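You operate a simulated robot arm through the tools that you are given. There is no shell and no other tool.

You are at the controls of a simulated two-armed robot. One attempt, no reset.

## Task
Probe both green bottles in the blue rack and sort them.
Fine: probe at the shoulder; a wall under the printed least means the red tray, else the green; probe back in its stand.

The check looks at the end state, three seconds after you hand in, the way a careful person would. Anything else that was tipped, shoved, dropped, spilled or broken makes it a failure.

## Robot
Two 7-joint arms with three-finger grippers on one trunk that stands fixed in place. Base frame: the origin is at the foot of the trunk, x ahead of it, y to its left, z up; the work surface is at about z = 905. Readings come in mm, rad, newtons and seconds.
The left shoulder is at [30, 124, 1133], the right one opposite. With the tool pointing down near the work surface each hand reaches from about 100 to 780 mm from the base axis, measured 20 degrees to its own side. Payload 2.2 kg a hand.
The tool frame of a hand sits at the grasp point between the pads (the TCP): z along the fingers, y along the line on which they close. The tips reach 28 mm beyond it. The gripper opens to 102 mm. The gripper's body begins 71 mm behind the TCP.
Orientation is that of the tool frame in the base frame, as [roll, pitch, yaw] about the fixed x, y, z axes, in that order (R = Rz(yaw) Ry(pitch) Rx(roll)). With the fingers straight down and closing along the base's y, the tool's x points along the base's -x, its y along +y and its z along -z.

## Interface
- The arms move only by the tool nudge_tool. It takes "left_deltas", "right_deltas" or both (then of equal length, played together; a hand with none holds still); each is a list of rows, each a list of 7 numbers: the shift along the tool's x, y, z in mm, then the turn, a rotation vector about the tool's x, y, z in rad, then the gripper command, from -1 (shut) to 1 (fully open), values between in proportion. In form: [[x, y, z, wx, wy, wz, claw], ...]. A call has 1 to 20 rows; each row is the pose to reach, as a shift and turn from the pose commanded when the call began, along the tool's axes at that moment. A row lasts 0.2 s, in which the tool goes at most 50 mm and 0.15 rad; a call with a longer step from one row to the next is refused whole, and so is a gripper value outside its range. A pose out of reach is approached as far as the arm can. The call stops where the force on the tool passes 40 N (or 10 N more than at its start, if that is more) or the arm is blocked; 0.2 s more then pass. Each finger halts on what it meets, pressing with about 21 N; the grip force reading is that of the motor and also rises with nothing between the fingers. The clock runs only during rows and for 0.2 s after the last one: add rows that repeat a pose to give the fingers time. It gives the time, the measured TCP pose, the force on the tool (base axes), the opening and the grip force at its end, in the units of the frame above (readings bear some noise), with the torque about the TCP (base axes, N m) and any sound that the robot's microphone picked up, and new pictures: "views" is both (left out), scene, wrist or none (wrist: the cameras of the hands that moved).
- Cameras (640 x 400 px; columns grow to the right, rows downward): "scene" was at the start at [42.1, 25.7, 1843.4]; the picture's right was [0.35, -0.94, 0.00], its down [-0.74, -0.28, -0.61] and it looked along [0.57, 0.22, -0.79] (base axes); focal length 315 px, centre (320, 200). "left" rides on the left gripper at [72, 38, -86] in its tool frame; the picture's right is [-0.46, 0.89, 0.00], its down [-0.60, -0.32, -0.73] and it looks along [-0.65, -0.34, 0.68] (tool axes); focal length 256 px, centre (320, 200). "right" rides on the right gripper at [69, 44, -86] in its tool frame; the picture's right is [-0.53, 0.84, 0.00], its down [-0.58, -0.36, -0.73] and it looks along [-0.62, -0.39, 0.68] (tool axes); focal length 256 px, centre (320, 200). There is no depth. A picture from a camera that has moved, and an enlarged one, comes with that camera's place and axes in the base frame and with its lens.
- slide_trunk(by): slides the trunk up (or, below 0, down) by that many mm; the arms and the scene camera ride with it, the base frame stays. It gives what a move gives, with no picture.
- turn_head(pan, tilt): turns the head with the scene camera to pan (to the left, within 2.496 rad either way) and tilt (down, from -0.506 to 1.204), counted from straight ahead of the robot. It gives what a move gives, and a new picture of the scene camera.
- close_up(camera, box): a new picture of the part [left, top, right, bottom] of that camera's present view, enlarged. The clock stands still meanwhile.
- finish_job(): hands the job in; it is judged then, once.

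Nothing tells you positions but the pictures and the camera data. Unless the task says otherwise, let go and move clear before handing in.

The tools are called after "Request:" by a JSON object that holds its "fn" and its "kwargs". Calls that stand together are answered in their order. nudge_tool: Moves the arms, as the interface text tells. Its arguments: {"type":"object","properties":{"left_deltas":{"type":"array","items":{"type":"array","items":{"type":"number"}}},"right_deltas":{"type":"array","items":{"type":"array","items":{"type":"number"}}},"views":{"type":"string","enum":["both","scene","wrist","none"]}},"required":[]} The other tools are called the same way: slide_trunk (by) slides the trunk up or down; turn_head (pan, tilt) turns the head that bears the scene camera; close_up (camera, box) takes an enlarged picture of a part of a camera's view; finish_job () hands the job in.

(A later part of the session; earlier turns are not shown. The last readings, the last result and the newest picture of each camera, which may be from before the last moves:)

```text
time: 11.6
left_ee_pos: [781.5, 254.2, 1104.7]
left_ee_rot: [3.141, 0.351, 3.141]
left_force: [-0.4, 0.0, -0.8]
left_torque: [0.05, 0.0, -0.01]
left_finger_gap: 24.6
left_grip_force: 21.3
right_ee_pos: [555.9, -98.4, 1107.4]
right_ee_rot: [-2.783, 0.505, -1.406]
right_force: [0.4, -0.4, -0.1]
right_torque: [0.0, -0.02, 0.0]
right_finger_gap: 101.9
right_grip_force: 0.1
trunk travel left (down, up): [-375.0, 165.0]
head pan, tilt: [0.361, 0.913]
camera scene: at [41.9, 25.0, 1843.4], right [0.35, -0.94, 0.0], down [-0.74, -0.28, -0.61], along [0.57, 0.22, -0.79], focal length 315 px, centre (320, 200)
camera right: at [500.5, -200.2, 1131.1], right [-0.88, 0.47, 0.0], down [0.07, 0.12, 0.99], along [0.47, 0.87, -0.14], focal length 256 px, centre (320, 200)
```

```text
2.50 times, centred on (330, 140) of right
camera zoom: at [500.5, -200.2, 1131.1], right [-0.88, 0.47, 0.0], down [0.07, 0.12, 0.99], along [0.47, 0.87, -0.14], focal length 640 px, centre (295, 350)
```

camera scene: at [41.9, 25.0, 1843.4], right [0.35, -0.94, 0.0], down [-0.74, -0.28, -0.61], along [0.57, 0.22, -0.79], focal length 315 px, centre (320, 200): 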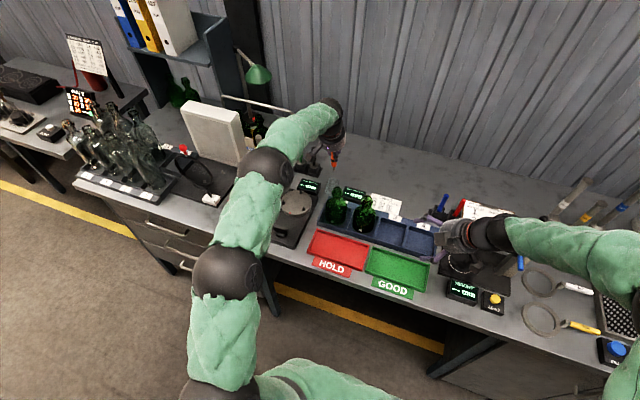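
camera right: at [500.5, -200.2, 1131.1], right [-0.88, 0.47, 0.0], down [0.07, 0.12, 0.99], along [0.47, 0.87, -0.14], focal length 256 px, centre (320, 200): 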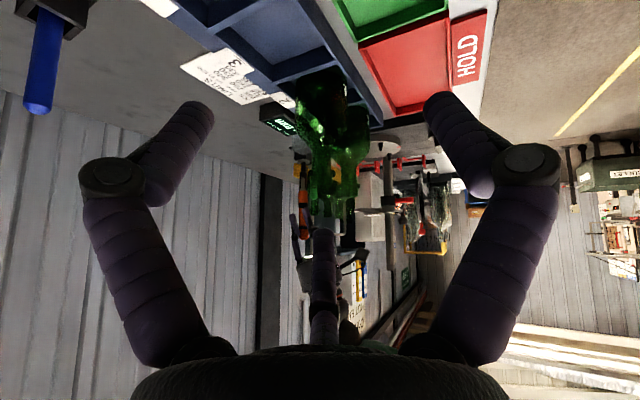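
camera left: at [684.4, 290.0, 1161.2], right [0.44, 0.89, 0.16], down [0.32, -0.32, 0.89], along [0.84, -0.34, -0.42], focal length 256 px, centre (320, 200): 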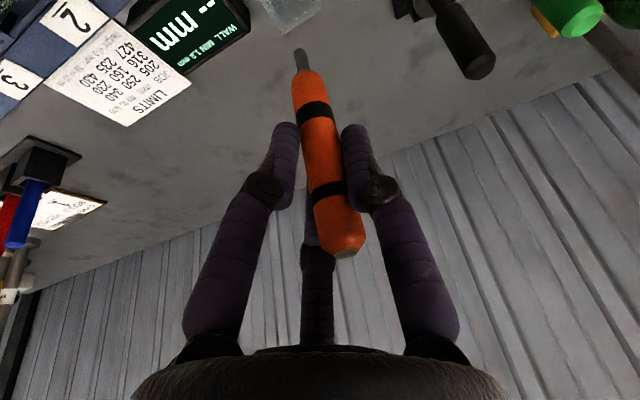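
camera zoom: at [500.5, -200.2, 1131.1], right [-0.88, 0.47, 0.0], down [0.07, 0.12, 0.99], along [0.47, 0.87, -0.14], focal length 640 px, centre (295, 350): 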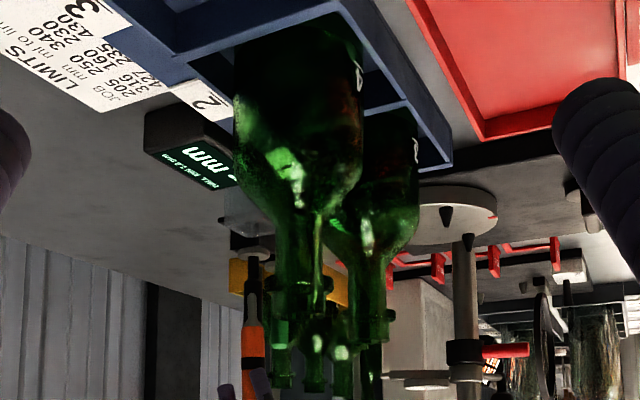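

I now have a side view (upside down). I'll zoom in to make out each bottle's shoulder, neck and mouth.

Request:
{"fn": "close_up", "kwargs": {"camera": "right", "box": [280, 60, 400, 140]}}

Request:
{"fn": "close_up", "kwargs": {"camera": "right", "box": [280, 130, 400, 230]}}

Request:
{"fn": "close_up", "kwargs": {"camera": "scene", "box": [318, 175, 388, 235]}}

```text
5.00 times, centred on (340, 100) of right
camera zoom: at [500.5, -200.2, 1131.1], right [-0.88, 0.47, 0.0], down [0.07, 0.12, 0.99], along [0.47, 0.87, -0.14], focal length 1280 px, centre (220, 700)
```

zoom: 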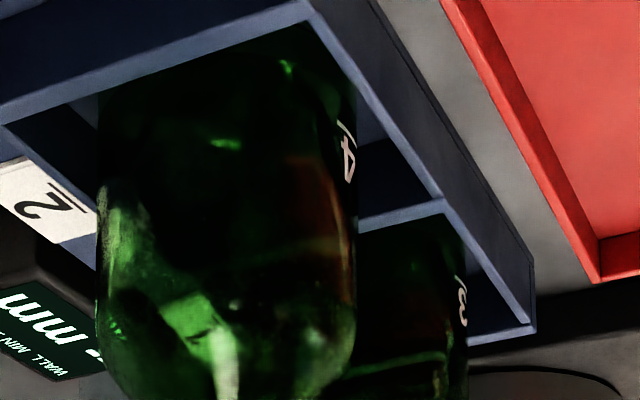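

```text
4.00 times, centred on (340, 180) of right
camera zoom: at [500.5, -200.2, 1131.1], right [-0.88, 0.47, 0.0], down [0.07, 0.12, 0.99], along [0.47, 0.87, -0.14], focal length 1024 px, centre (240, 280)
```

zoom: 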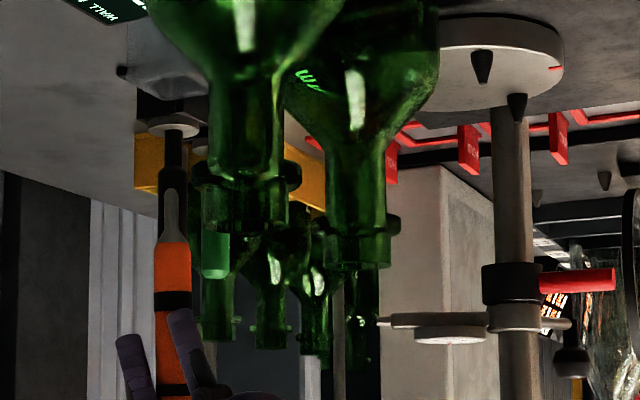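

```text
6.67 times, centred on (353, 205) of scene
camera zoom: at [41.9, 25.0, 1843.4], right [0.35, -0.94, 0.0], down [-0.74, -0.28, -0.61], along [0.57, 0.22, -0.79], focal length 2100 px, centre (100, 167)
```

zoom: 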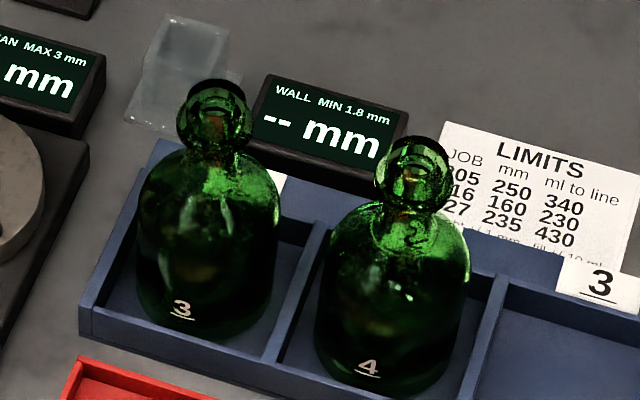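

From the side view, each bottle's shoulder cone runs from about z=976 to 1012. Bottle 3 is at (665, 200) and bottle 4 at (667, 101). I'll carry the probe up and back to the robot side of bottle 3, tilting it about 37° so the tip faces the shoulder.

Request:
{"fn": "nudge_tool", "kwargs": {"left_deltas": [[-13.7, 0, -37.6, 0, 0, 0, -1], [-27.4, 0, -75.1, 0, 0, 0, -1], [-41.1, 0, -112.7, 0, 0, 0, -1], [-11.6, -6.75, -120.1, 0, -0.081, 0, -1], [17.9, -13.5, -127.6, 0, -0.1625, 0, -1], [47.4, -20.25, -135, 0, -0.244, 0, -1], [76.9, -27, -142.5, 0, -0.325, 0, -1], [106.3, -33.75, -149.9, 0, -0.406, 0, -1], [135.8, -40.5, -157.3, 0, -0.4875, 0, -1], [165.3, -47.25, -164.8, 0, -0.569, 0, -1], [194.8, -54, -172.2, 0, -0.65, 0, -1]], "views": "both"}}

Request:
{"fn": "close_up", "kwargs": {"camera": "scene", "box": [250, 130, 410, 230]}}

Request:
{"fn": "close_up", "kwargs": {"camera": "right", "box": [240, 80, 440, 220]}}

```text
time: 14.0
left_ee_pos: [539.1, 201.5, 1199.9]
left_ee_rot: [-3.129, 0.999, -3.123]
left_force: [0.7, -0.3, 0.8]
left_torque: [-0.01, 0.08, -0.01]
left_finger_gap: 24.7
left_grip_force: 20.4
right_ee_pos: [554.1, -97.2, 1107.1]
right_ee_rot: [-2.783, 0.505, -1.405]
right_force: [-0.1, 0.2, -0.3]
right_torque: [0.0, 0.01, -0.04]
right_finger_gap: 101.7
right_grip_force: 0.0
trunk travel left (down, up): [-375.0, 165.0]
head pan, tilt: [0.361, 0.913]
camera scene: at [40.4, 25.7, 1843.5], right [0.35, -0.94, 0.0], down [-0.74, -0.28, -0.61], along [0.57, 0.22, -0.79], focal length 315 px, centre (320, 200)
camera left: at [427.7, 235.8, 1185.9], right [0.25, 0.89, 0.38], down [-0.29, -0.31, 0.91], along [0.93, -0.33, 0.18], focal length 256 px, centre (320, 200)
```

scene: 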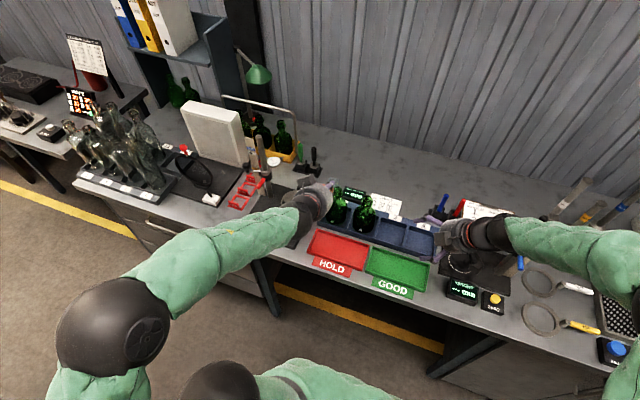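
left: 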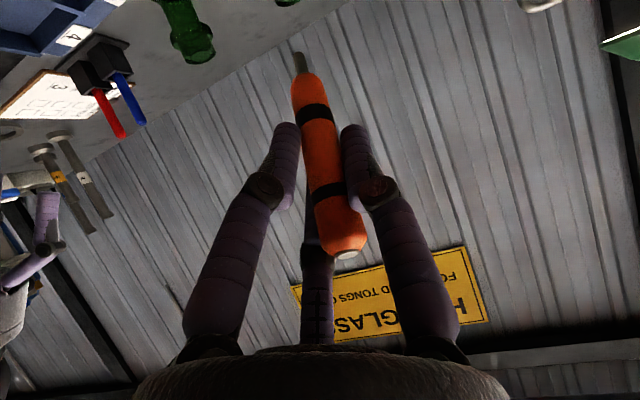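

```text
4.00 times, centred on (330, 180) of scene
camera zoom: at [40.4, 25.7, 1843.5], right [0.35, -0.94, 0.0], down [-0.74, -0.28, -0.61], along [0.57, 0.22, -0.79], focal length 1260 px, centre (280, 280)
```

zoom: 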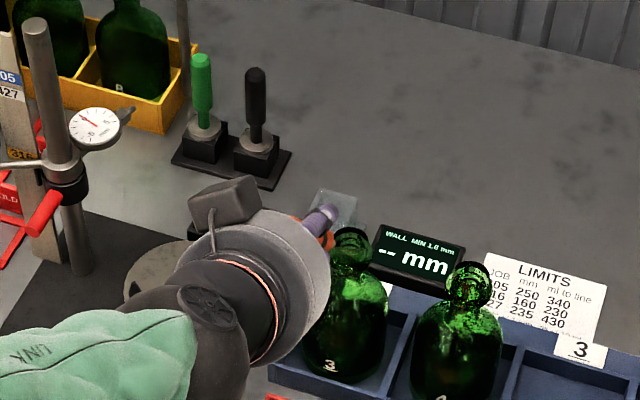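

```text
2.86 times, centred on (340, 150) of right
camera zoom: at [499.4, -199.6, 1131.7], right [-0.88, 0.47, 0.0], down [0.07, 0.12, 0.99], along [0.47, 0.87, -0.14], focal length 731 px, centre (263, 343)
```

zoom: 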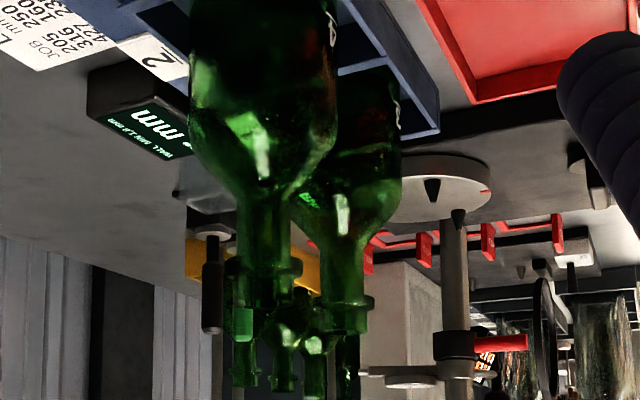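

The probe is raised behind bottle 3 and the hand is clear. I'll lower it to a standoff about 30 mm from the shoulder and check with the side camera.

Request:
{"fn": "nudge_tool", "kwargs": {"left_deltas": [[17.9, 0, 18.9, 0, 0, 0, -1], [35.8, 0, 37.8, 0, 0, 0, -1], [53.6, 0, 56.7, 0, 0, 0, -1], [71.5, 0, 75.6, 0, 0, 0, -1], [71.5, 0, 75.6, 0, 0, 0, -1]], "views": "both"}}

Request:
{"fn": "close_up", "kwargs": {"camera": "right", "box": [280, 90, 440, 200]}}

Request:
{"fn": "close_up", "kwargs": {"camera": "scene", "box": [290, 160, 390, 230]}}

Request:
{"fn": "close_up", "kwargs": {"camera": "left", "box": [160, 0, 440, 200]}}

```text
time: 15.2
left_ee_pos: [566.8, 196.2, 1102.8]
left_ee_rot: [3.134, 0.996, 3.141]
left_force: [0.0, 0.3, -0.4]
left_torque: [-0.01, 0.01, 0.02]
left_finger_gap: 24.5
left_grip_force: 21.2
left hand out of reach, approached as far as the arm can: row 4, 5
right_ee_pos: [555.2, -96.7, 1108.0]
right_ee_rot: [-2.786, 0.505, -1.404]
right_force: [0.9, -0.3, 0.0]
right_torque: [-0.01, -0.02, -0.03]
right_finger_gap: 102.0
right_grip_force: 0.1
trunk travel left (down, up): [-375.0, 165.0]
head pan, tilt: [0.361, 0.913]
camera scene: at [41.3, 25.6, 1843.5], right [0.35, -0.94, 0.0], down [-0.74, -0.28, -0.61], along [0.57, 0.22, -0.79], focal length 315 px, centre (320, 200)
camera left: at [454.8, 232.3, 1087.8], right [0.25, 0.89, 0.39], down [-0.28, -0.32, 0.9], along [0.93, -0.34, 0.17], focal length 256 px, centre (320, 200)
```

scene: 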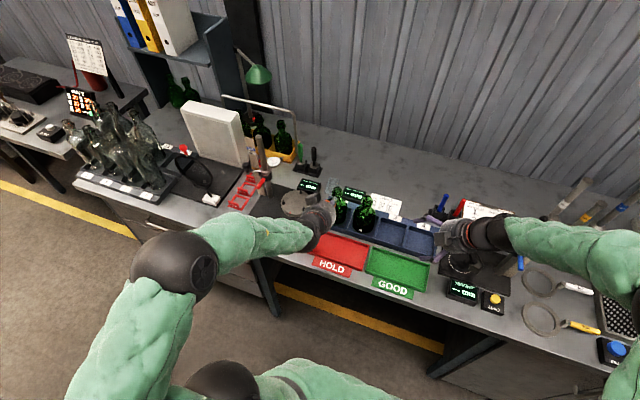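
left: 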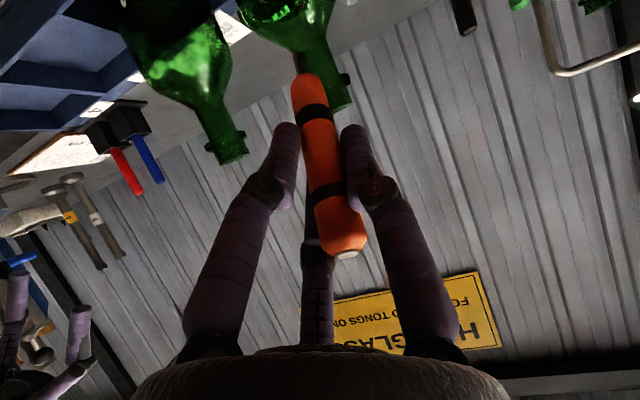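

```text
3.64 times, centred on (360, 145) of right
camera zoom: at [500.0, -199.6, 1131.3], right [-0.88, 0.47, 0.0], down [0.07, 0.12, 0.99], along [0.47, 0.87, -0.14], focal length 931 px, centre (174, 400)
```

zoom: 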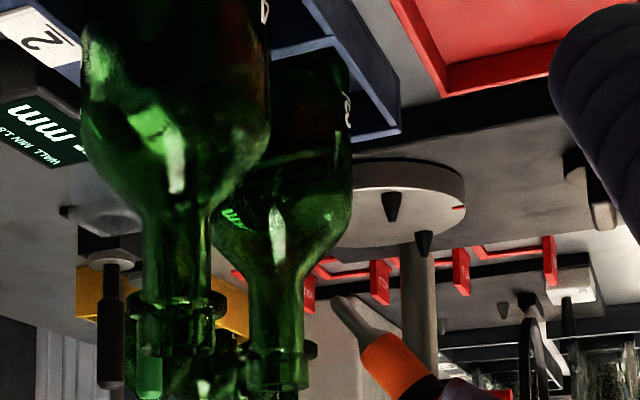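

```text
5.71 times, centred on (340, 195) of scene
camera zoom: at [41.3, 25.6, 1843.5], right [0.35, -0.94, 0.0], down [-0.74, -0.28, -0.61], along [0.57, 0.22, -0.79], focal length 1800 px, centre (206, 229)
```

zoom: 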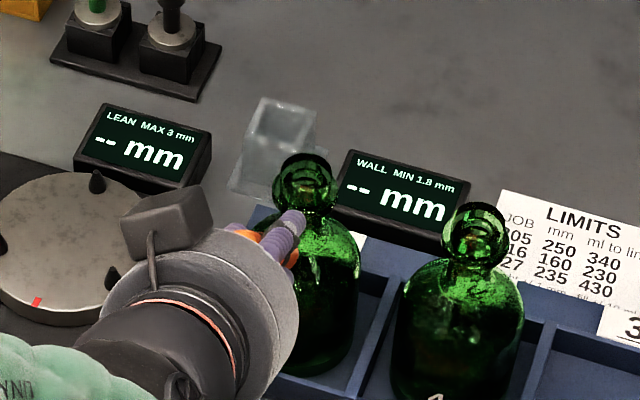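

```text
2.00 times, centred on (300, 100) of left
camera zoom: at [454.8, 232.3, 1087.8], right [0.25, 0.89, 0.39], down [-0.28, -0.32, 0.9], along [0.93, -0.34, 0.17], focal length 512 px, centre (360, 400)
```

zoom: 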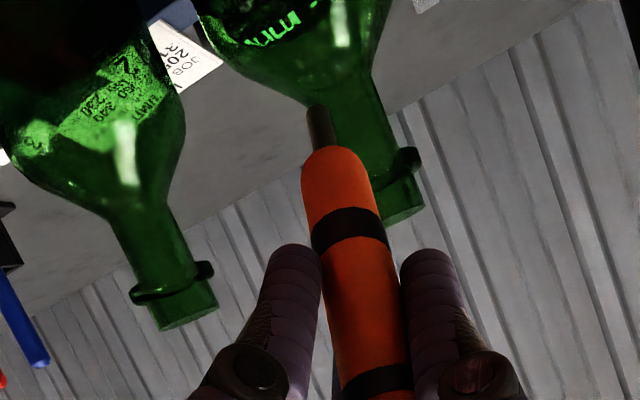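

The probe tip is about 30 mm from bottle 3's shoulder, but the arm hit a joint limit in this pose. I'll yaw the hand clockwise about 0.5 rad so it comes from the front-left, which should suit the arm better.

Request:
{"fn": "nudge_tool", "kwargs": {"left_deltas": [[-0.4, 13, 2.4, 0.105, 0, 0.0675, -1], [-0.8, 26, 4.7, 0.21, 0, 0.135, -1], [-1.2, 39, 7, 0.3155, 0, 0.2025, -1], [-1.6, 52.1, 9.4, 0.4207, 0, 0.27, -1], [-1.6, 52.1, 9.4, 0.4207, 0, 0.27, -1]], "views": "both"}}

Request:
{"fn": "close_up", "kwargs": {"camera": "right", "box": [280, 90, 440, 200]}}

Request:
{"fn": "close_up", "kwargs": {"camera": "left", "box": [160, 0, 440, 200]}}

```text
time: 16.4
left_ee_pos: [573.3, 246.0, 1100.9]
left_ee_rot: [-2.897, 0.977, 2.929]
left_force: [1.8, 0.5, 0.7]
left_torque: [0.13, 0.03, -0.1]
left_finger_gap: 24.5
left_grip_force: 21.3
left hand out of reach, approached as far as the arm can: row 1, 2, 3
right_ee_pos: [555.6, -97.2, 1107.4]
right_ee_rot: [-2.783, 0.506, -1.405]
right_force: [0.5, -0.9, 0.9]
right_torque: [0.0, -0.03, 0.01]
right_finger_gap: 102.0
right_grip_force: 0.1
trunk travel left (down, up): [-375.0, 165.0]
head pan, tilt: [0.361, 0.913]
camera scene: at [41.0, 24.4, 1843.5], right [0.35, -0.94, 0.0], down [-0.74, -0.28, -0.61], along [0.57, 0.22, -0.79], focal length 315 px, centre (320, 200)
camera left: at [485.5, 322.9, 1081.4], right [0.61, 0.75, 0.27], down [-0.33, -0.06, 0.94], along [0.72, -0.66, 0.21], focal length 256 px, centre (320, 200)
```

scene: 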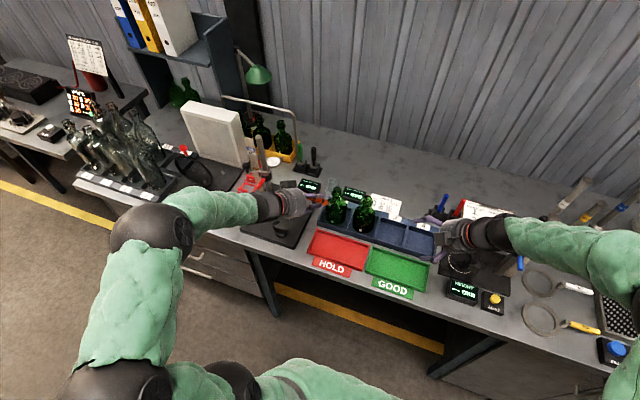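
left: 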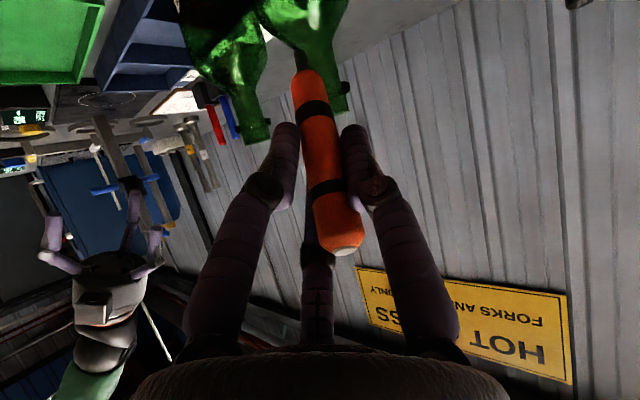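

```text
3.64 times, centred on (360, 145) of right
camera zoom: at [500.0, -200.2, 1131.4], right [-0.88, 0.47, 0.0], down [0.07, 0.12, 0.99], along [0.47, 0.87, -0.14], focal length 931 px, centre (174, 400)
```

zoom: 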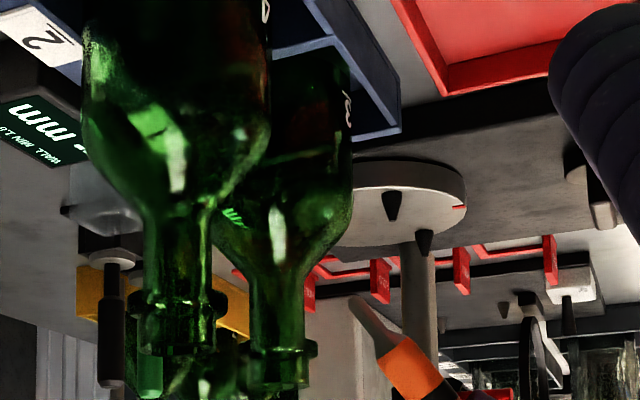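

```text
2.00 times, centred on (300, 100) of left
camera zoom: at [485.5, 322.9, 1081.4], right [0.61, 0.75, 0.27], down [-0.33, -0.06, 0.94], along [0.72, -0.66, 0.21], focal length 512 px, centre (360, 400)
```

zoom: 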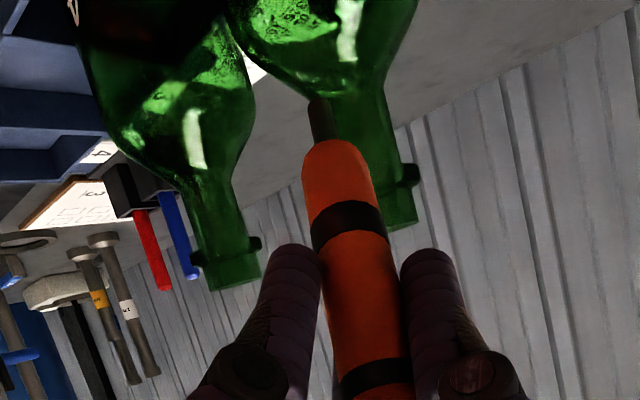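

The tip is now just front-left of bottle 3's shoulder. The measured roll differs a little from what I asked, so I'll hold briefly to see the settled pose.

Request:
{"fn": "nudge_tool", "kwargs": {"left_deltas": [[0, 0, 0, 0, 0, 0, -1], [0, 0, 0, 0, 0, 0, -1]], "views": "none"}}

```text
time: 17.0
left_ee_pos: [573.9, 246.9, 1100.5]
left_ee_rot: [3.138, 1.001, 2.641]
left_force: [-0.3, -0.7, -1.0]
left_torque: [0.01, 0.03, 0.0]
left_finger_gap: 24.3
left_grip_force: 21.1
right_ee_pos: [555.4, -99.0, 1106.9]
right_ee_rot: [-2.784, 0.506, -1.405]
right_force: [1.8, -0.2, 0.4]
right_torque: [0.0, -0.01, 0.0]
right_finger_gap: 102.1
right_grip_force: 0.1
trunk travel left (down, up): [-375.0, 165.0]
head pan, tilt: [0.361, 0.913]
```

It has settled in the commanded pose now. I'll zoom in on the tip and the shoulder before advancing.

Request:
{"fn": "close_up", "kwargs": {"camera": "right", "box": [320, 110, 400, 180]}}

Request:
{"fn": "close_up", "kwargs": {"camera": "left", "box": [240, 0, 400, 100]}}

Request:
{"fn": "close_up", "kwargs": {"camera": "scene", "box": [300, 170, 390, 230]}}

```text
5.71 times, centred on (360, 145) of right
camera zoom: at [499.9, -200.4, 1131.2], right [-0.88, 0.47, 0.0], down [0.07, 0.12, 0.99], along [0.47, 0.87, -0.14], focal length 1463 px, centre (91, 514)
```

zoom: 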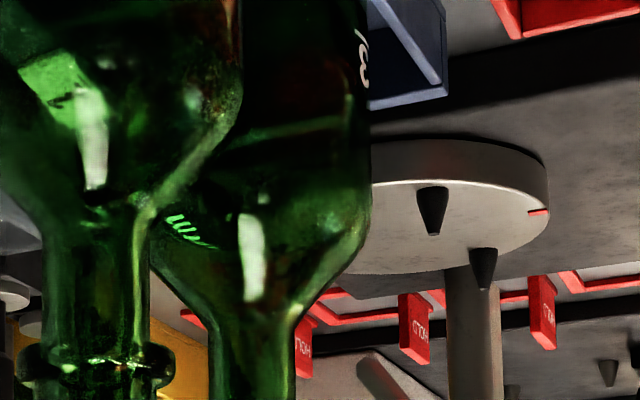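

```text
4.00 times, centred on (320, 50) of left
camera zoom: at [494.2, 331.7, 1085.5], right [0.64, 0.66, 0.39], down [-0.41, -0.14, 0.9], along [0.65, -0.74, 0.18], focal length 1024 px, centre (320, 800)
```

zoom: 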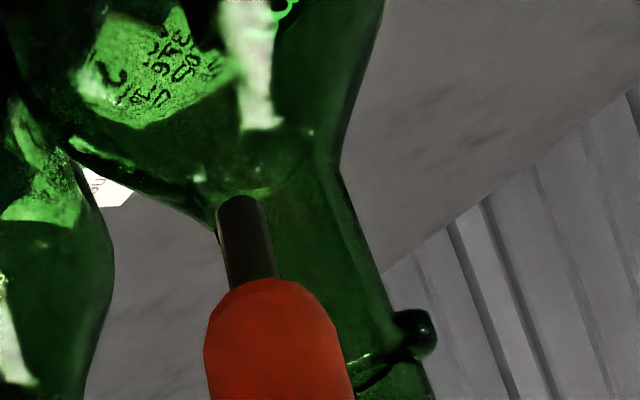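

```text
6.67 times, centred on (345, 200) of scene
camera zoom: at [41.1, 24.3, 1843.5], right [0.35, -0.94, 0.0], down [-0.74, -0.28, -0.61], along [0.57, 0.22, -0.79], focal length 2100 px, centre (153, 200)
```

zoom: 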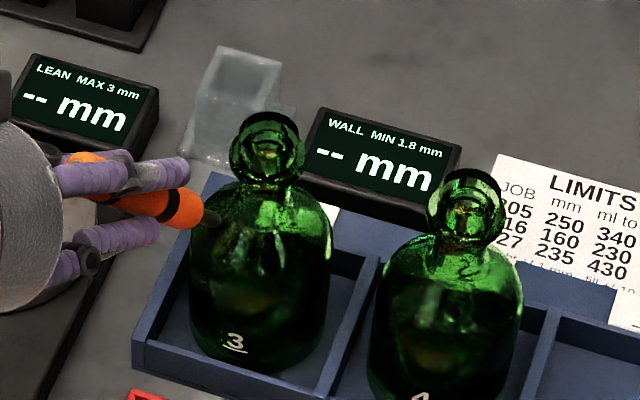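

The tip is about 28 mm short of the shoulder, and the WALL display is clearly visible from the scene camera. I'll advance about 18 mm along the probe axis, then check.

Request:
{"fn": "nudge_tool", "kwargs": {"left_deltas": [[4.2, 0.7, 4.9, 0, 0, 0, -1], [8.4, 1.4, 9.8, 0, 0, 0, -1], [12.5, 2, 14.6, 0, 0, 0, -1], [12.5, 2, 14.6, 0, 0, 0, -1], [12.5, 2, 14.6, 0, 0, 0, -1]], "views": "none"}}

Request:
{"fn": "close_up", "kwargs": {"camera": "right", "box": [320, 110, 400, 180]}}

Request:
{"fn": "close_up", "kwargs": {"camera": "left", "box": [240, 0, 400, 100]}}

Request:
{"fn": "close_up", "kwargs": {"camera": "scene", "box": [300, 170, 390, 230]}}

```text
time: 18.2
left_ee_pos: [580.5, 247.7, 1080.0]
left_ee_rot: [-3.141, 1.001, 2.642]
left_force: [-0.2, 0.2, -0.6]
left_torque: [0.0, 0.02, 0.01]
left_finger_gap: 24.3
left_grip_force: 21.6
right_ee_pos: [556.1, -97.4, 1107.1]
right_ee_rot: [-2.785, 0.506, -1.407]
right_force: [-0.4, 1.7, 0.1]
right_torque: [-0.01, 0.01, 0.01]
right_finger_gap: 102.0
right_grip_force: 0.0
trunk travel left (down, up): [-375.0, 165.0]
head pan, tilt: [0.361, 0.913]
```

```text
5.71 times, centred on (360, 145) of right
camera zoom: at [500.7, -199.5, 1131.0], right [-0.88, 0.47, 0.0], down [0.07, 0.12, 0.99], along [0.47, 0.87, -0.14], focal length 1463 px, centre (91, 514)
```

zoom: 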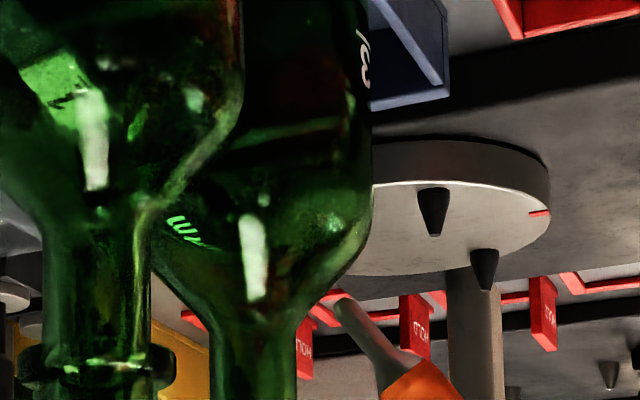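

```text
4.00 times, centred on (320, 50) of left
camera zoom: at [501.3, 332.9, 1065.4], right [0.64, 0.66, 0.39], down [-0.41, -0.14, 0.9], along [0.65, -0.74, 0.18], focal length 1024 px, centre (320, 800)
```

zoom: 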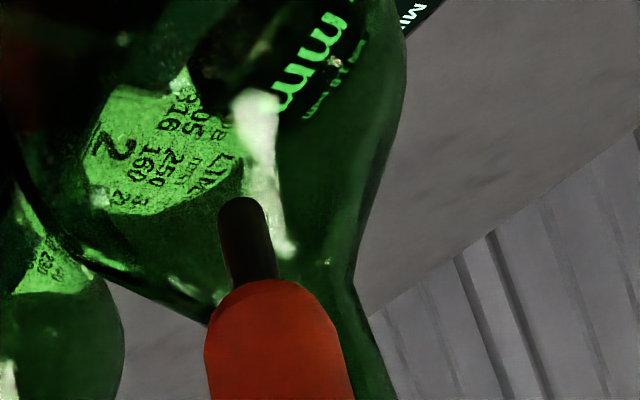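

```text
6.67 times, centred on (345, 200) of scene
camera zoom: at [42.4, 25.8, 1843.4], right [0.35, -0.94, 0.0], down [-0.74, -0.28, -0.61], along [0.57, 0.22, -0.79], focal length 2100 px, centre (153, 200)
```

zoom: 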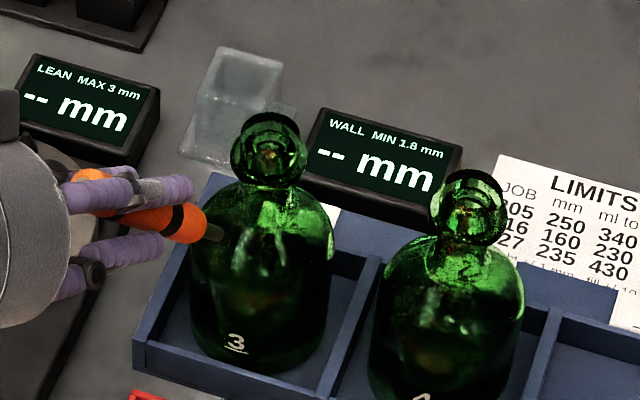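

About 10 mm remain to the shoulder. I'll advance 6 mm slowly.

Request:
{"fn": "nudge_tool", "kwargs": {"left_deltas": [[0.7, 0, 1.9, 0, 0, 0, -1], [1.4, 0, 3.8, 0, 0, 0, -1], [2.06, 0, 5.6, 0, 0, 0, -1], [2.06, 0, 5.6, 0, 0, 0, -1]], "views": "none"}}

Request:
{"fn": "close_up", "kwargs": {"camera": "scene", "box": [310, 175, 370, 215]}}

Request:
{"fn": "close_up", "kwargs": {"camera": "right", "box": [320, 110, 400, 180]}}

```text
time: 19.2
left_ee_pos: [583.9, 246.9, 1077.4]
left_ee_rot: [3.136, 1.001, 2.638]
left_force: [-5.7, 4.5, 9.6]
left_torque: [-0.05, -0.17, 0.06]
left_finger_gap: 24.3
left_grip_force: 21.4
right_ee_pos: [555.5, -96.4, 1107.9]
right_ee_rot: [-2.785, 0.507, -1.407]
right_force: [0.2, 0.4, -0.7]
right_torque: [-0.03, -0.01, -0.02]
right_finger_gap: 101.7
right_grip_force: 0.1
trunk travel left (down, up): [-375.0, 165.0]
head pan, tilt: [0.361, 0.913]
```

```text
10.00 times, centred on (340, 195) of scene
camera zoom: at [40.1, 25.8, 1843.6], right [0.35, -0.94, 0.0], down [-0.74, -0.28, -0.61], along [0.57, 0.22, -0.79], focal length 3150 px, centre (120, 250)
```

zoom: 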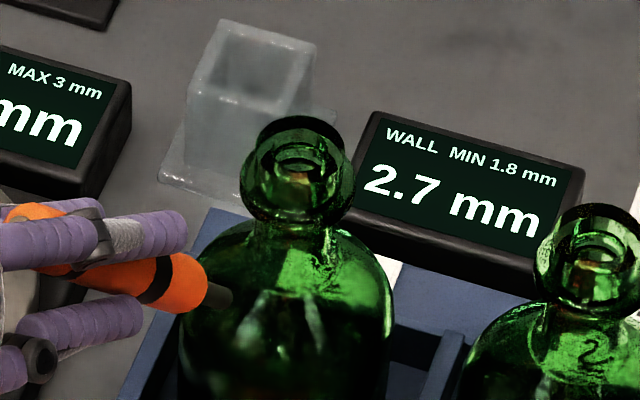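

```text
5.71 times, centred on (360, 145) of right
camera zoom: at [499.4, -199.3, 1131.7], right [-0.88, 0.47, 0.0], down [0.07, 0.12, 0.99], along [0.47, 0.87, -0.14], focal length 1463 px, centre (91, 514)
```

zoom: 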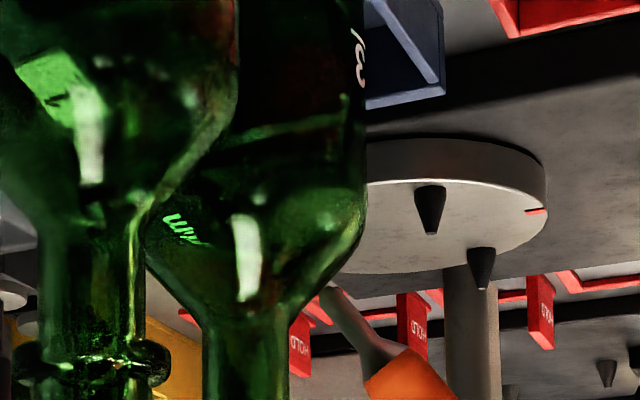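

The tip touches the shoulder with about 12 N, and the display reads 2.7 mm. I'll ease the pressure slightly and re-read to confirm a stable value.

Request:
{"fn": "nudge_tool", "kwargs": {"left_deltas": [[-0.35, 0, -0.95, 0, 0, 0, -1], [-0.35, 0, -0.95, 0, 0, 0, -1]], "views": "none"}}

Request:
{"fn": "close_up", "kwargs": {"camera": "scene", "box": [310, 175, 370, 215]}}

```text
time: 19.8
left_ee_pos: [583.0, 246.2, 1077.0]
left_ee_rot: [3.141, 1.001, 2.642]
left_force: [-3.9, 3.9, 8.0]
left_torque: [0.05, -0.2, 0.12]
left_finger_gap: 24.2
left_grip_force: 21.0
right_ee_pos: [554.0, -96.8, 1108.3]
right_ee_rot: [-2.784, 0.506, -1.404]
right_force: [-0.5, 0.5, 0.6]
right_torque: [0.02, 0.0, -0.01]
right_finger_gap: 102.1
right_grip_force: 0.1
trunk travel left (down, up): [-375.0, 165.0]
head pan, tilt: [0.361, 0.913]
```

```text
10.00 times, centred on (340, 195) of scene
camera zoom: at [40.7, 26.0, 1843.5], right [0.35, -0.94, 0.0], down [-0.74, -0.28, -0.61], along [0.57, 0.22, -0.79], focal length 3150 px, centre (120, 250)
```

zoom: 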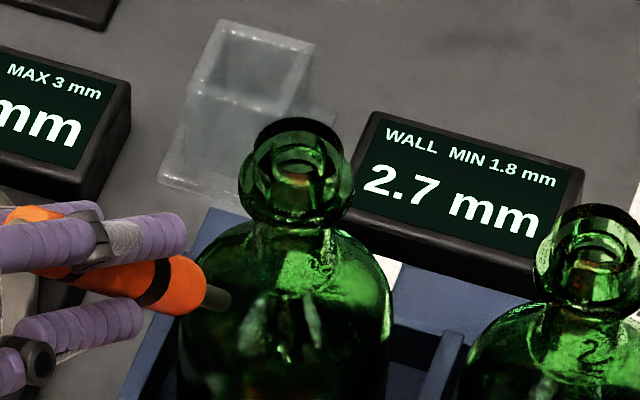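

The reading holds steady at 2.7 mm, which is at or above 1.8, so bottle 3 goes to the green GOOD tray. I'll back the probe off along its axis and check that the bottle hasn't shifted.

Request:
{"fn": "nudge_tool", "kwargs": {"left_deltas": [[-2.7, 0, -7.5, 0, 0, 0, -1], [-6.9, 0, -18.8, 0, 0, 0, -1], [-12, 0, -32.9, 0, 0, 0, -1], [-12, 0, -32.9, 0, 0, 0, -1]], "views": "none"}}

Request:
{"fn": "close_up", "kwargs": {"camera": "scene", "box": [300, 170, 390, 230]}}

Request:
{"fn": "close_up", "kwargs": {"camera": "right", "box": [280, 90, 440, 200]}}

```text
time: 20.8
left_ee_pos: [565.7, 256.5, 1104.5]
left_ee_rot: [-3.138, 0.999, 2.641]
left_force: [-0.4, -0.1, -0.4]
left_torque: [-0.03, 0.04, 0.0]
left_finger_gap: 24.4
left_grip_force: 20.9
right_ee_pos: [556.4, -96.4, 1107.2]
right_ee_rot: [-2.785, 0.508, -1.405]
right_force: [0.7, 0.4, 0.1]
right_torque: [0.03, 0.03, 0.02]
right_finger_gap: 102.1
right_grip_force: 0.1
trunk travel left (down, up): [-375.0, 165.0]
head pan, tilt: [0.361, 0.913]
```

```text
6.67 times, centred on (345, 200) of scene
camera zoom: at [42.4, 25.7, 1843.4], right [0.35, -0.94, 0.0], down [-0.74, -0.28, -0.61], along [0.57, 0.22, -0.79], focal length 2100 px, centre (153, 200)
```

zoom: 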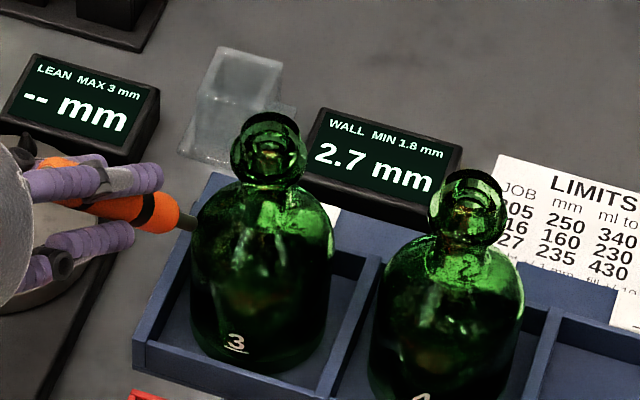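

```text
3.64 times, centred on (360, 145) of right
camera zoom: at [500.7, -199.6, 1131.0], right [-0.88, 0.47, 0.0], down [0.07, 0.12, 0.99], along [0.47, 0.87, -0.14], focal length 931 px, centre (174, 400)
```

zoom: 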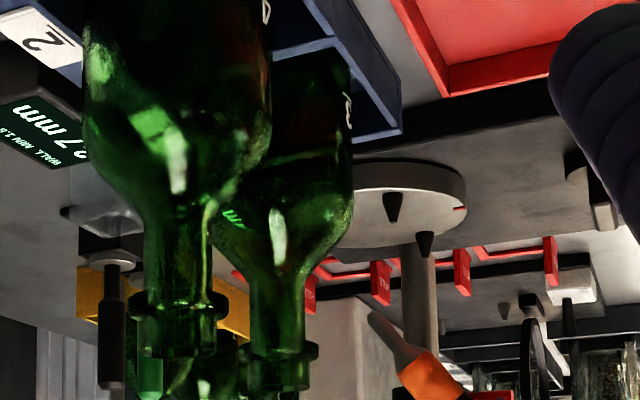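

The display holds 2.7 mm and bottle 3 hasn't moved. Next I'll shift the probe sideways to the same standoff at bottle 4.

Request:
{"fn": "nudge_tool", "kwargs": {"left_deltas": [[-6.8, -21.4, 10.5, 0, 0, 0, -1], [-13.6, -42.8, 21.1, 0, 0, 0, -1], [-20.3, -64.1, 31.6, 0, 0, 0, -1], [-27.1, -85.5, 42.2, 0, 0, 0, -1], [-27.1, -85.5, 42.2, 0, 0, 0, -1]], "views": "both"}}

Request:
{"fn": "close_up", "kwargs": {"camera": "scene", "box": [300, 170, 405, 240]}}

Request:
{"fn": "close_up", "kwargs": {"camera": "right", "box": [280, 90, 440, 200]}}

```text
time: 22.0
left_ee_pos: [568.1, 157.1, 1103.4]
left_ee_rot: [3.14, 1.0, 2.642]
left_force: [0.0, -0.2, 0.0]
left_torque: [-0.06, 0.01, -0.03]
left_finger_gap: 24.2
left_grip_force: 21.2
right_ee_pos: [556.9, -95.9, 1108.0]
right_ee_rot: [-2.784, 0.506, -1.405]
right_force: [0.6, 0.8, 0.5]
right_torque: [-0.04, 0.03, -0.01]
right_finger_gap: 101.9
right_grip_force: 0.0
trunk travel left (down, up): [-375.0, 165.0]
head pan, tilt: [0.361, 0.913]
camera scene: at [42.1, 26.3, 1843.4], right [0.35, -0.94, 0.0], down [-0.74, -0.28, -0.61], along [0.57, 0.22, -0.79], focal length 315 px, centre (320, 200)
camera left: at [488.4, 242.9, 1088.5], right [0.64, 0.66, 0.39], down [-0.41, -0.14, 0.9], along [0.65, -0.74, 0.18], focal length 256 px, centre (320, 200)
```

scene: 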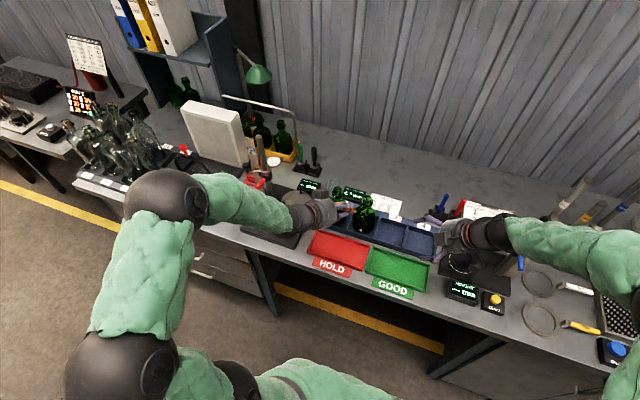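
left: 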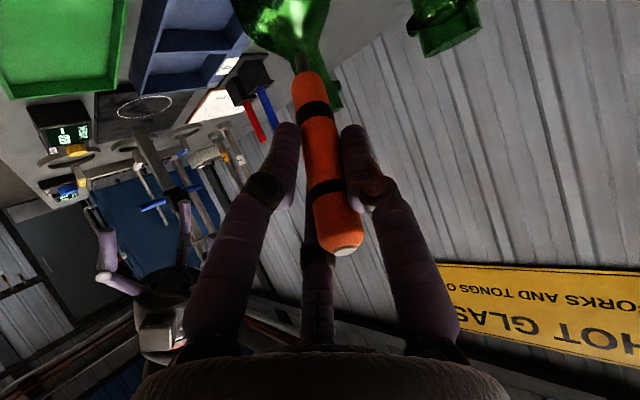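

```text
5.71 times, centred on (352, 205) of scene
camera zoom: at [42.1, 26.3, 1843.4], right [0.35, -0.94, 0.0], down [-0.74, -0.28, -0.61], along [0.57, 0.22, -0.79], focal length 1800 px, centre (134, 171)
```

zoom: 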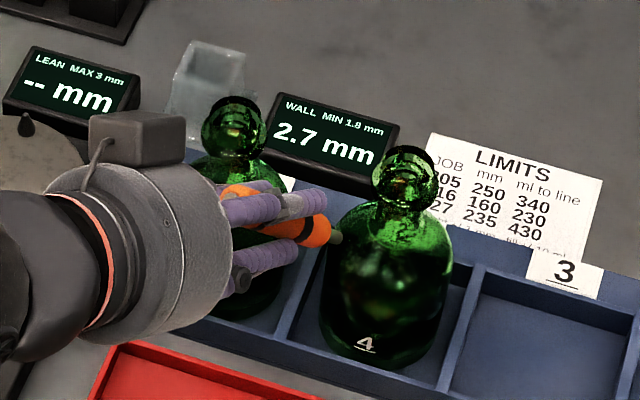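

```text
3.64 times, centred on (360, 145) of right
camera zoom: at [500.5, -199.1, 1131.2], right [-0.88, 0.47, 0.0], down [0.07, 0.12, 0.99], along [0.47, 0.87, -0.14], focal length 931 px, centre (174, 400)
```

zoom: 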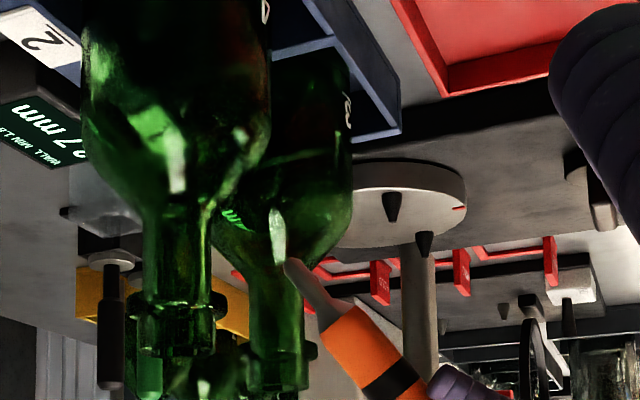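

The probe is at standoff by bottle 4 with no reach problem. I'll advance 26 mm along the axis, then creep in.

Request:
{"fn": "nudge_tool", "kwargs": {"left_deltas": [[3.0, 0, 8.2, 0, 0, 0, -1], [6.0, 0, 16.4, 0, 0, 0, -1], [8.9, 0, 24.4, 0, 0, 0, -1], [8.9, 0, 24.4, 0, 0, 0, -1]], "views": "none"}}

Request:
{"fn": "close_up", "kwargs": {"camera": "scene", "box": [325, 175, 400, 235]}}

Request:
{"fn": "close_up", "kwargs": {"camera": "right", "box": [280, 90, 400, 180]}}

```text
time: 23.0
left_ee_pos: [582.3, 149.7, 1082.9]
left_ee_rot: [3.141, 1.001, 2.643]
left_force: [-0.7, 0.3, 0.6]
left_torque: [-0.04, 0.0, -0.01]
left_finger_gap: 24.0
left_grip_force: 20.5
right_ee_pos: [556.1, -98.0, 1106.7]
right_ee_rot: [-2.787, 0.506, -1.406]
right_force: [0.7, 0.4, 0.0]
right_torque: [-0.02, -0.05, 0.01]
right_finger_gap: 102.1
right_grip_force: 0.0
trunk travel left (down, up): [-375.0, 165.0]
head pan, tilt: [0.361, 0.913]
```

```text
6.67 times, centred on (362, 205) of scene
camera zoom: at [41.8, 25.7, 1843.4], right [0.35, -0.94, 0.0], down [-0.74, -0.28, -0.61], along [0.57, 0.22, -0.79], focal length 2100 px, centre (37, 167)
```

zoom: 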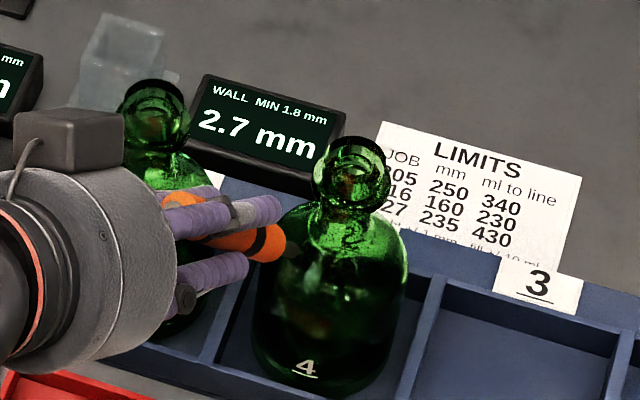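

```text
4.44 times, centred on (340, 135) of right
camera zoom: at [500.4, -199.5, 1131.2], right [-0.88, 0.47, 0.0], down [0.07, 0.12, 0.99], along [0.47, 0.87, -0.14], focal length 1138 px, centre (231, 489)
```

zoom: 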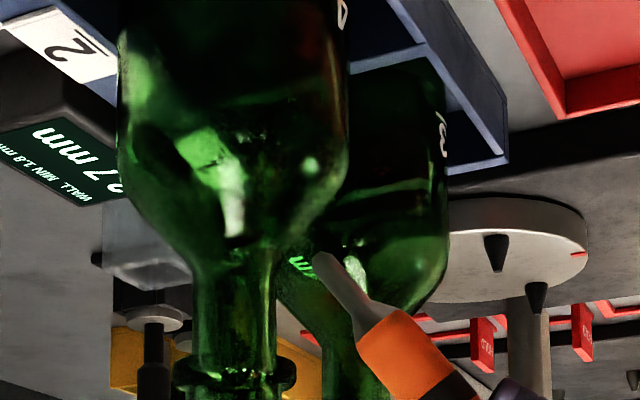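

A few millimetres remain. I'll creep 3.5 mm and read the force.

Request:
{"fn": "nudge_tool", "kwargs": {"left_deltas": [[0.4, 0, 1.1, 0, 0, 0, -1], [0.8, 0, 2.2, 0, 0, 0, -1], [1.2, 0, 3.3, 0, 0, 0, -1], [1.2, 0, 3.3, 0, 0, 0, -1]], "views": "none"}}

Request:
{"fn": "close_up", "kwargs": {"camera": "scene", "box": [325, 175, 400, 235]}}

```text
time: 24.0
left_ee_pos: [583.6, 148.3, 1080.5]
left_ee_rot: [-3.14, 1.001, 2.642]
left_force: [0.5, 0.3, -1.8]
left_torque: [-0.01, 0.02, -0.02]
left_finger_gap: 24.0
left_grip_force: 21.1
right_ee_pos: [556.3, -97.5, 1106.3]
right_ee_rot: [-2.786, 0.506, -1.406]
right_force: [0.5, 0.3, 0.1]
right_torque: [0.01, 0.05, 0.0]
right_finger_gap: 101.9
right_grip_force: 0.1
trunk travel left (down, up): [-375.0, 165.0]
head pan, tilt: [0.361, 0.913]
```

```text
6.67 times, centred on (362, 205) of scene
camera zoom: at [42.1, 25.6, 1843.4], right [0.35, -0.94, 0.0], down [-0.74, -0.28, -0.61], along [0.57, 0.22, -0.79], focal length 2100 px, centre (37, 167)
```

zoom: 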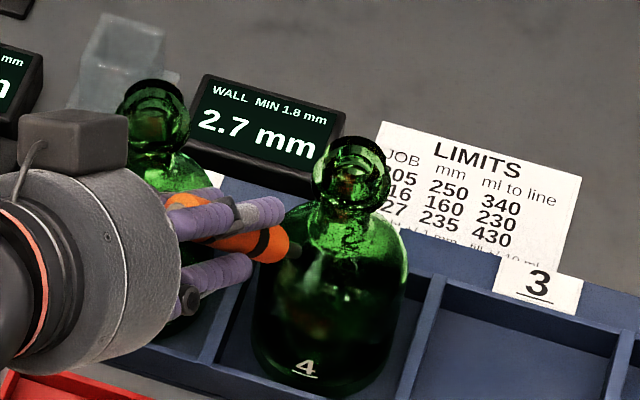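

No contact yet. I'll creep another 2.5 mm.

Request:
{"fn": "nudge_tool", "kwargs": {"left_deltas": [[0.3, 0, 0.8, 0, 0, 0, -1], [0.6, 0, 1.6, 0, 0, 0, -1], [0.85, 0, 2.35, 0, 0, 0, -1], [0.85, 0, 2.35, 0, 0, 0, -1]], "views": "none"}}

Request:
{"fn": "close_up", "kwargs": {"camera": "scene", "box": [325, 175, 400, 235]}}

Request:
{"fn": "close_up", "kwargs": {"camera": "right", "box": [280, 90, 400, 180]}}

```text
time: 25.0
left_ee_pos: [586.0, 148.5, 1079.3]
left_ee_rot: [3.141, 1.001, 2.64]
left_force: [-1.2, 1.7, 2.2]
left_torque: [0.01, -0.02, 0.02]
left_finger_gap: 24.1
left_grip_force: 20.3
right_ee_pos: [556.3, -97.4, 1107.2]
right_ee_rot: [-2.787, 0.506, -1.406]
right_force: [0.2, -0.6, 0.6]
right_torque: [0.02, 0.0, 0.02]
right_finger_gap: 101.9
right_grip_force: 0.0
trunk travel left (down, up): [-375.0, 165.0]
head pan, tilt: [0.361, 0.913]
```

```text
6.67 times, centred on (362, 205) of scene
camera zoom: at [41.5, 25.8, 1843.5], right [0.35, -0.94, 0.0], down [-0.74, -0.28, -0.61], along [0.57, 0.22, -0.79], focal length 2100 px, centre (37, 167)
```

zoom: 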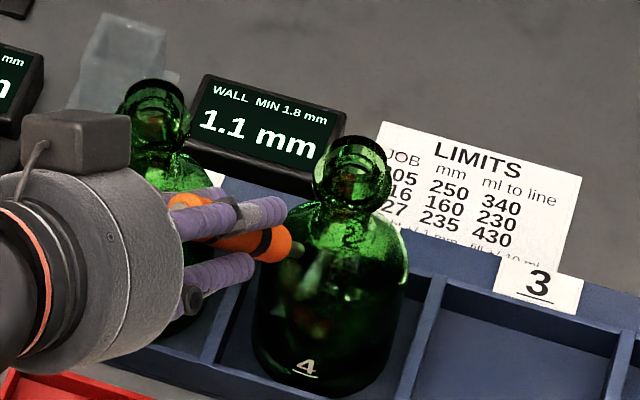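

```text
4.44 times, centred on (340, 135) of right
camera zoom: at [500.2, -199.4, 1131.3], right [-0.88, 0.47, 0.0], down [0.07, 0.12, 0.99], along [0.47, 0.87, -0.14], focal length 1138 px, centre (231, 489)
```

zoom: 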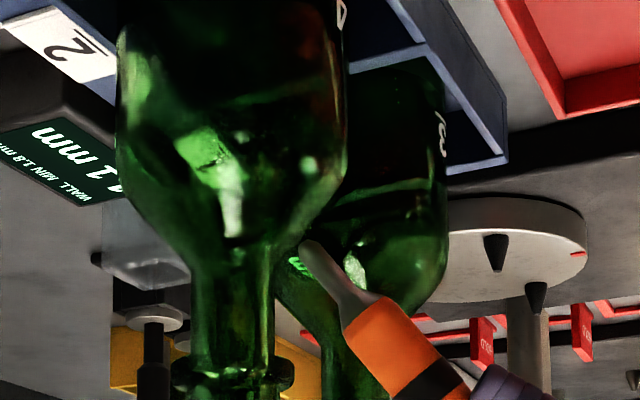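

Contact is light, about 3 N, and the display reads 1.1 mm. I'll press a hair more to confirm the value is stable.

Request:
{"fn": "nudge_tool", "kwargs": {"left_deltas": [[0.25, 0, 0.7, 0, 0, 0, -1], [0.25, 0, 0.7, 0, 0, 0, -1]], "views": "none"}}

Request:
{"fn": "close_up", "kwargs": {"camera": "scene", "box": [340, 180, 385, 210]}}

```text
time: 25.6
left_ee_pos: [585.8, 147.3, 1078.8]
left_ee_rot: [3.139, 1.002, 2.64]
left_force: [-3.2, 2.3, 5.7]
left_torque: [-0.01, -0.11, 0.05]
left_finger_gap: 24.2
left_grip_force: 20.9
right_ee_pos: [555.8, -96.8, 1107.6]
right_ee_rot: [-2.786, 0.506, -1.407]
right_force: [-0.2, -0.6, -0.1]
right_torque: [0.0, 0.02, 0.02]
right_finger_gap: 102.1
right_grip_force: 0.0
trunk travel left (down, up): [-375.0, 165.0]
head pan, tilt: [0.361, 0.913]
```

```text
13.33 times, centred on (362, 195) of scene
camera zoom: at [41.0, 25.9, 1843.5], right [0.35, -0.94, 0.0], down [-0.74, -0.28, -0.61], along [0.57, 0.22, -0.79], focal length 4200 px, centre (-247, 267)
```

zoom: 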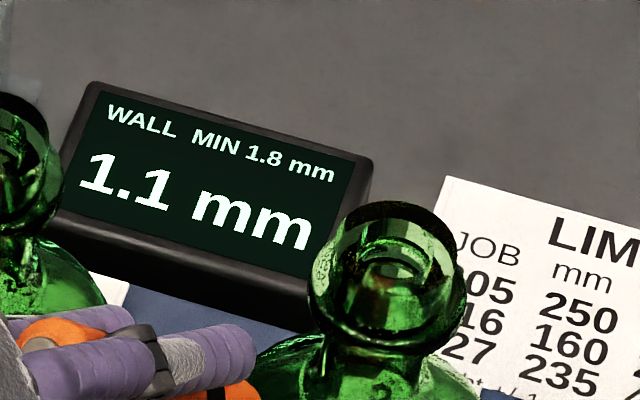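

Confirmed: bottle 4 reads 1.1 mm, under 1.8, so it goes to the red HOLD tray. I'll retract the probe along its axis and lift it clear.

Request:
{"fn": "nudge_tool", "kwargs": {"left_deltas": [[-3, 0, -8.2, 0, 0, 0, -1], [-7, 0, -19, 0, 0, 0, -1], [-12, 0, -32.9, 0, 0, 0, -1], [-40, 0, -50.9, 0, 0, 0, -1], [-68, 0, -68.9, 0, 0, 0, -1], [-96.2, 0, -86.9, 0, 0, 0, -1]], "views": "none"}}

Request:
{"fn": "nudge_tool", "kwargs": {"left_deltas": [[-5.1, 28.2, -1.3, -0.105, 0, -0.0675, -1], [-10.2, 56.5, -2.6, -0.21, 0, -0.135, -1], [-15.3, 84.8, -3.9, -0.3155, 0, -0.2025, -1], [-20.4, 113, -5.2, -0.4207, 0, -0.27, -1], [-20.4, 113, -5.2, -0.4207, 0, -0.27, -1]], "views": "both"}}

```text
time: 27.0
left_ee_pos: [567.5, 157.9, 1206.5]
left_ee_rot: [-3.139, 0.998, 2.642]
left_force: [-0.9, 0.7, -0.4]
left_torque: [0.01, -0.01, 0.01]
left_finger_gap: 23.8
left_grip_force: 21.3
right_ee_pos: [556.2, -97.3, 1107.1]
right_ee_rot: [-2.786, 0.505, -1.406]
right_force: [0.2, -0.5, 0.6]
right_torque: [-0.01, 0.0, -0.03]
right_finger_gap: 102.1
right_grip_force: 0.0
trunk travel left (down, up): [-375.0, 165.0]
head pan, tilt: [0.361, 0.913]
```

```text
time: 28.2
left_ee_pos: [626.4, 254.7, 1226.5]
left_ee_rot: [3.141, 1.0, 3.141]
left_force: [-0.4, -0.5, -1.6]
left_torque: [0.0, 0.05, 0.0]
left_finger_gap: 24.1
left_grip_force: 21.1
right_ee_pos: [556.3, -97.9, 1107.4]
right_ee_rot: [-2.787, 0.507, -1.404]
right_force: [-0.3, -0.1, 0.3]
right_torque: [0.0, -0.01, 0.0]
right_finger_gap: 102.0
right_grip_force: 0.0
trunk travel left (down, up): [-375.0, 165.0]
head pan, tilt: [0.361, 0.913]
camera scene: at [41.4, 25.4, 1843.4], right [0.35, -0.94, 0.0], down [-0.74, -0.28, -0.61], along [0.57, 0.22, -0.79], focal length 315 px, centre (320, 200)
camera left: at [515.7, 290.9, 1211.2], right [0.25, 0.89, 0.39], down [-0.29, -0.32, 0.9], along [0.92, -0.34, 0.18], focal length 256 px, centre (320, 200)
```

scene: 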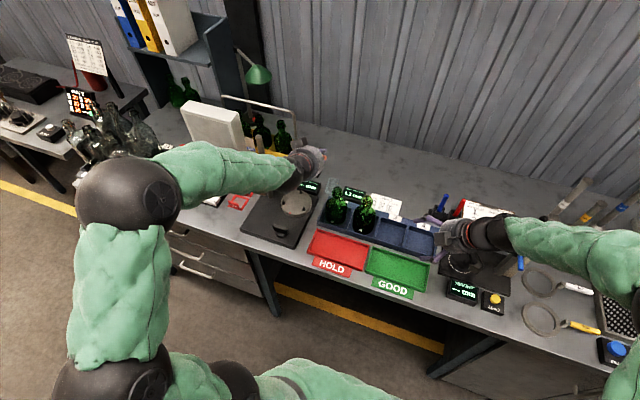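
left: 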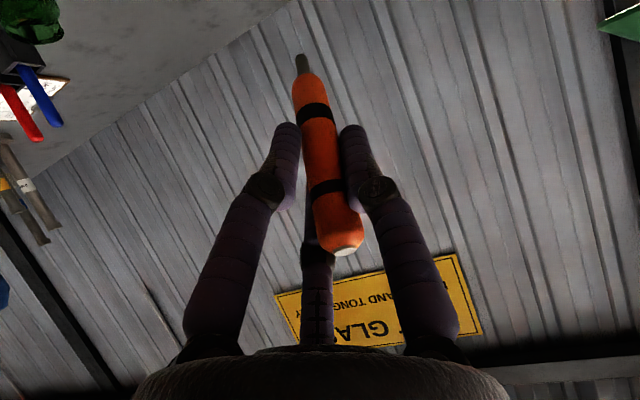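

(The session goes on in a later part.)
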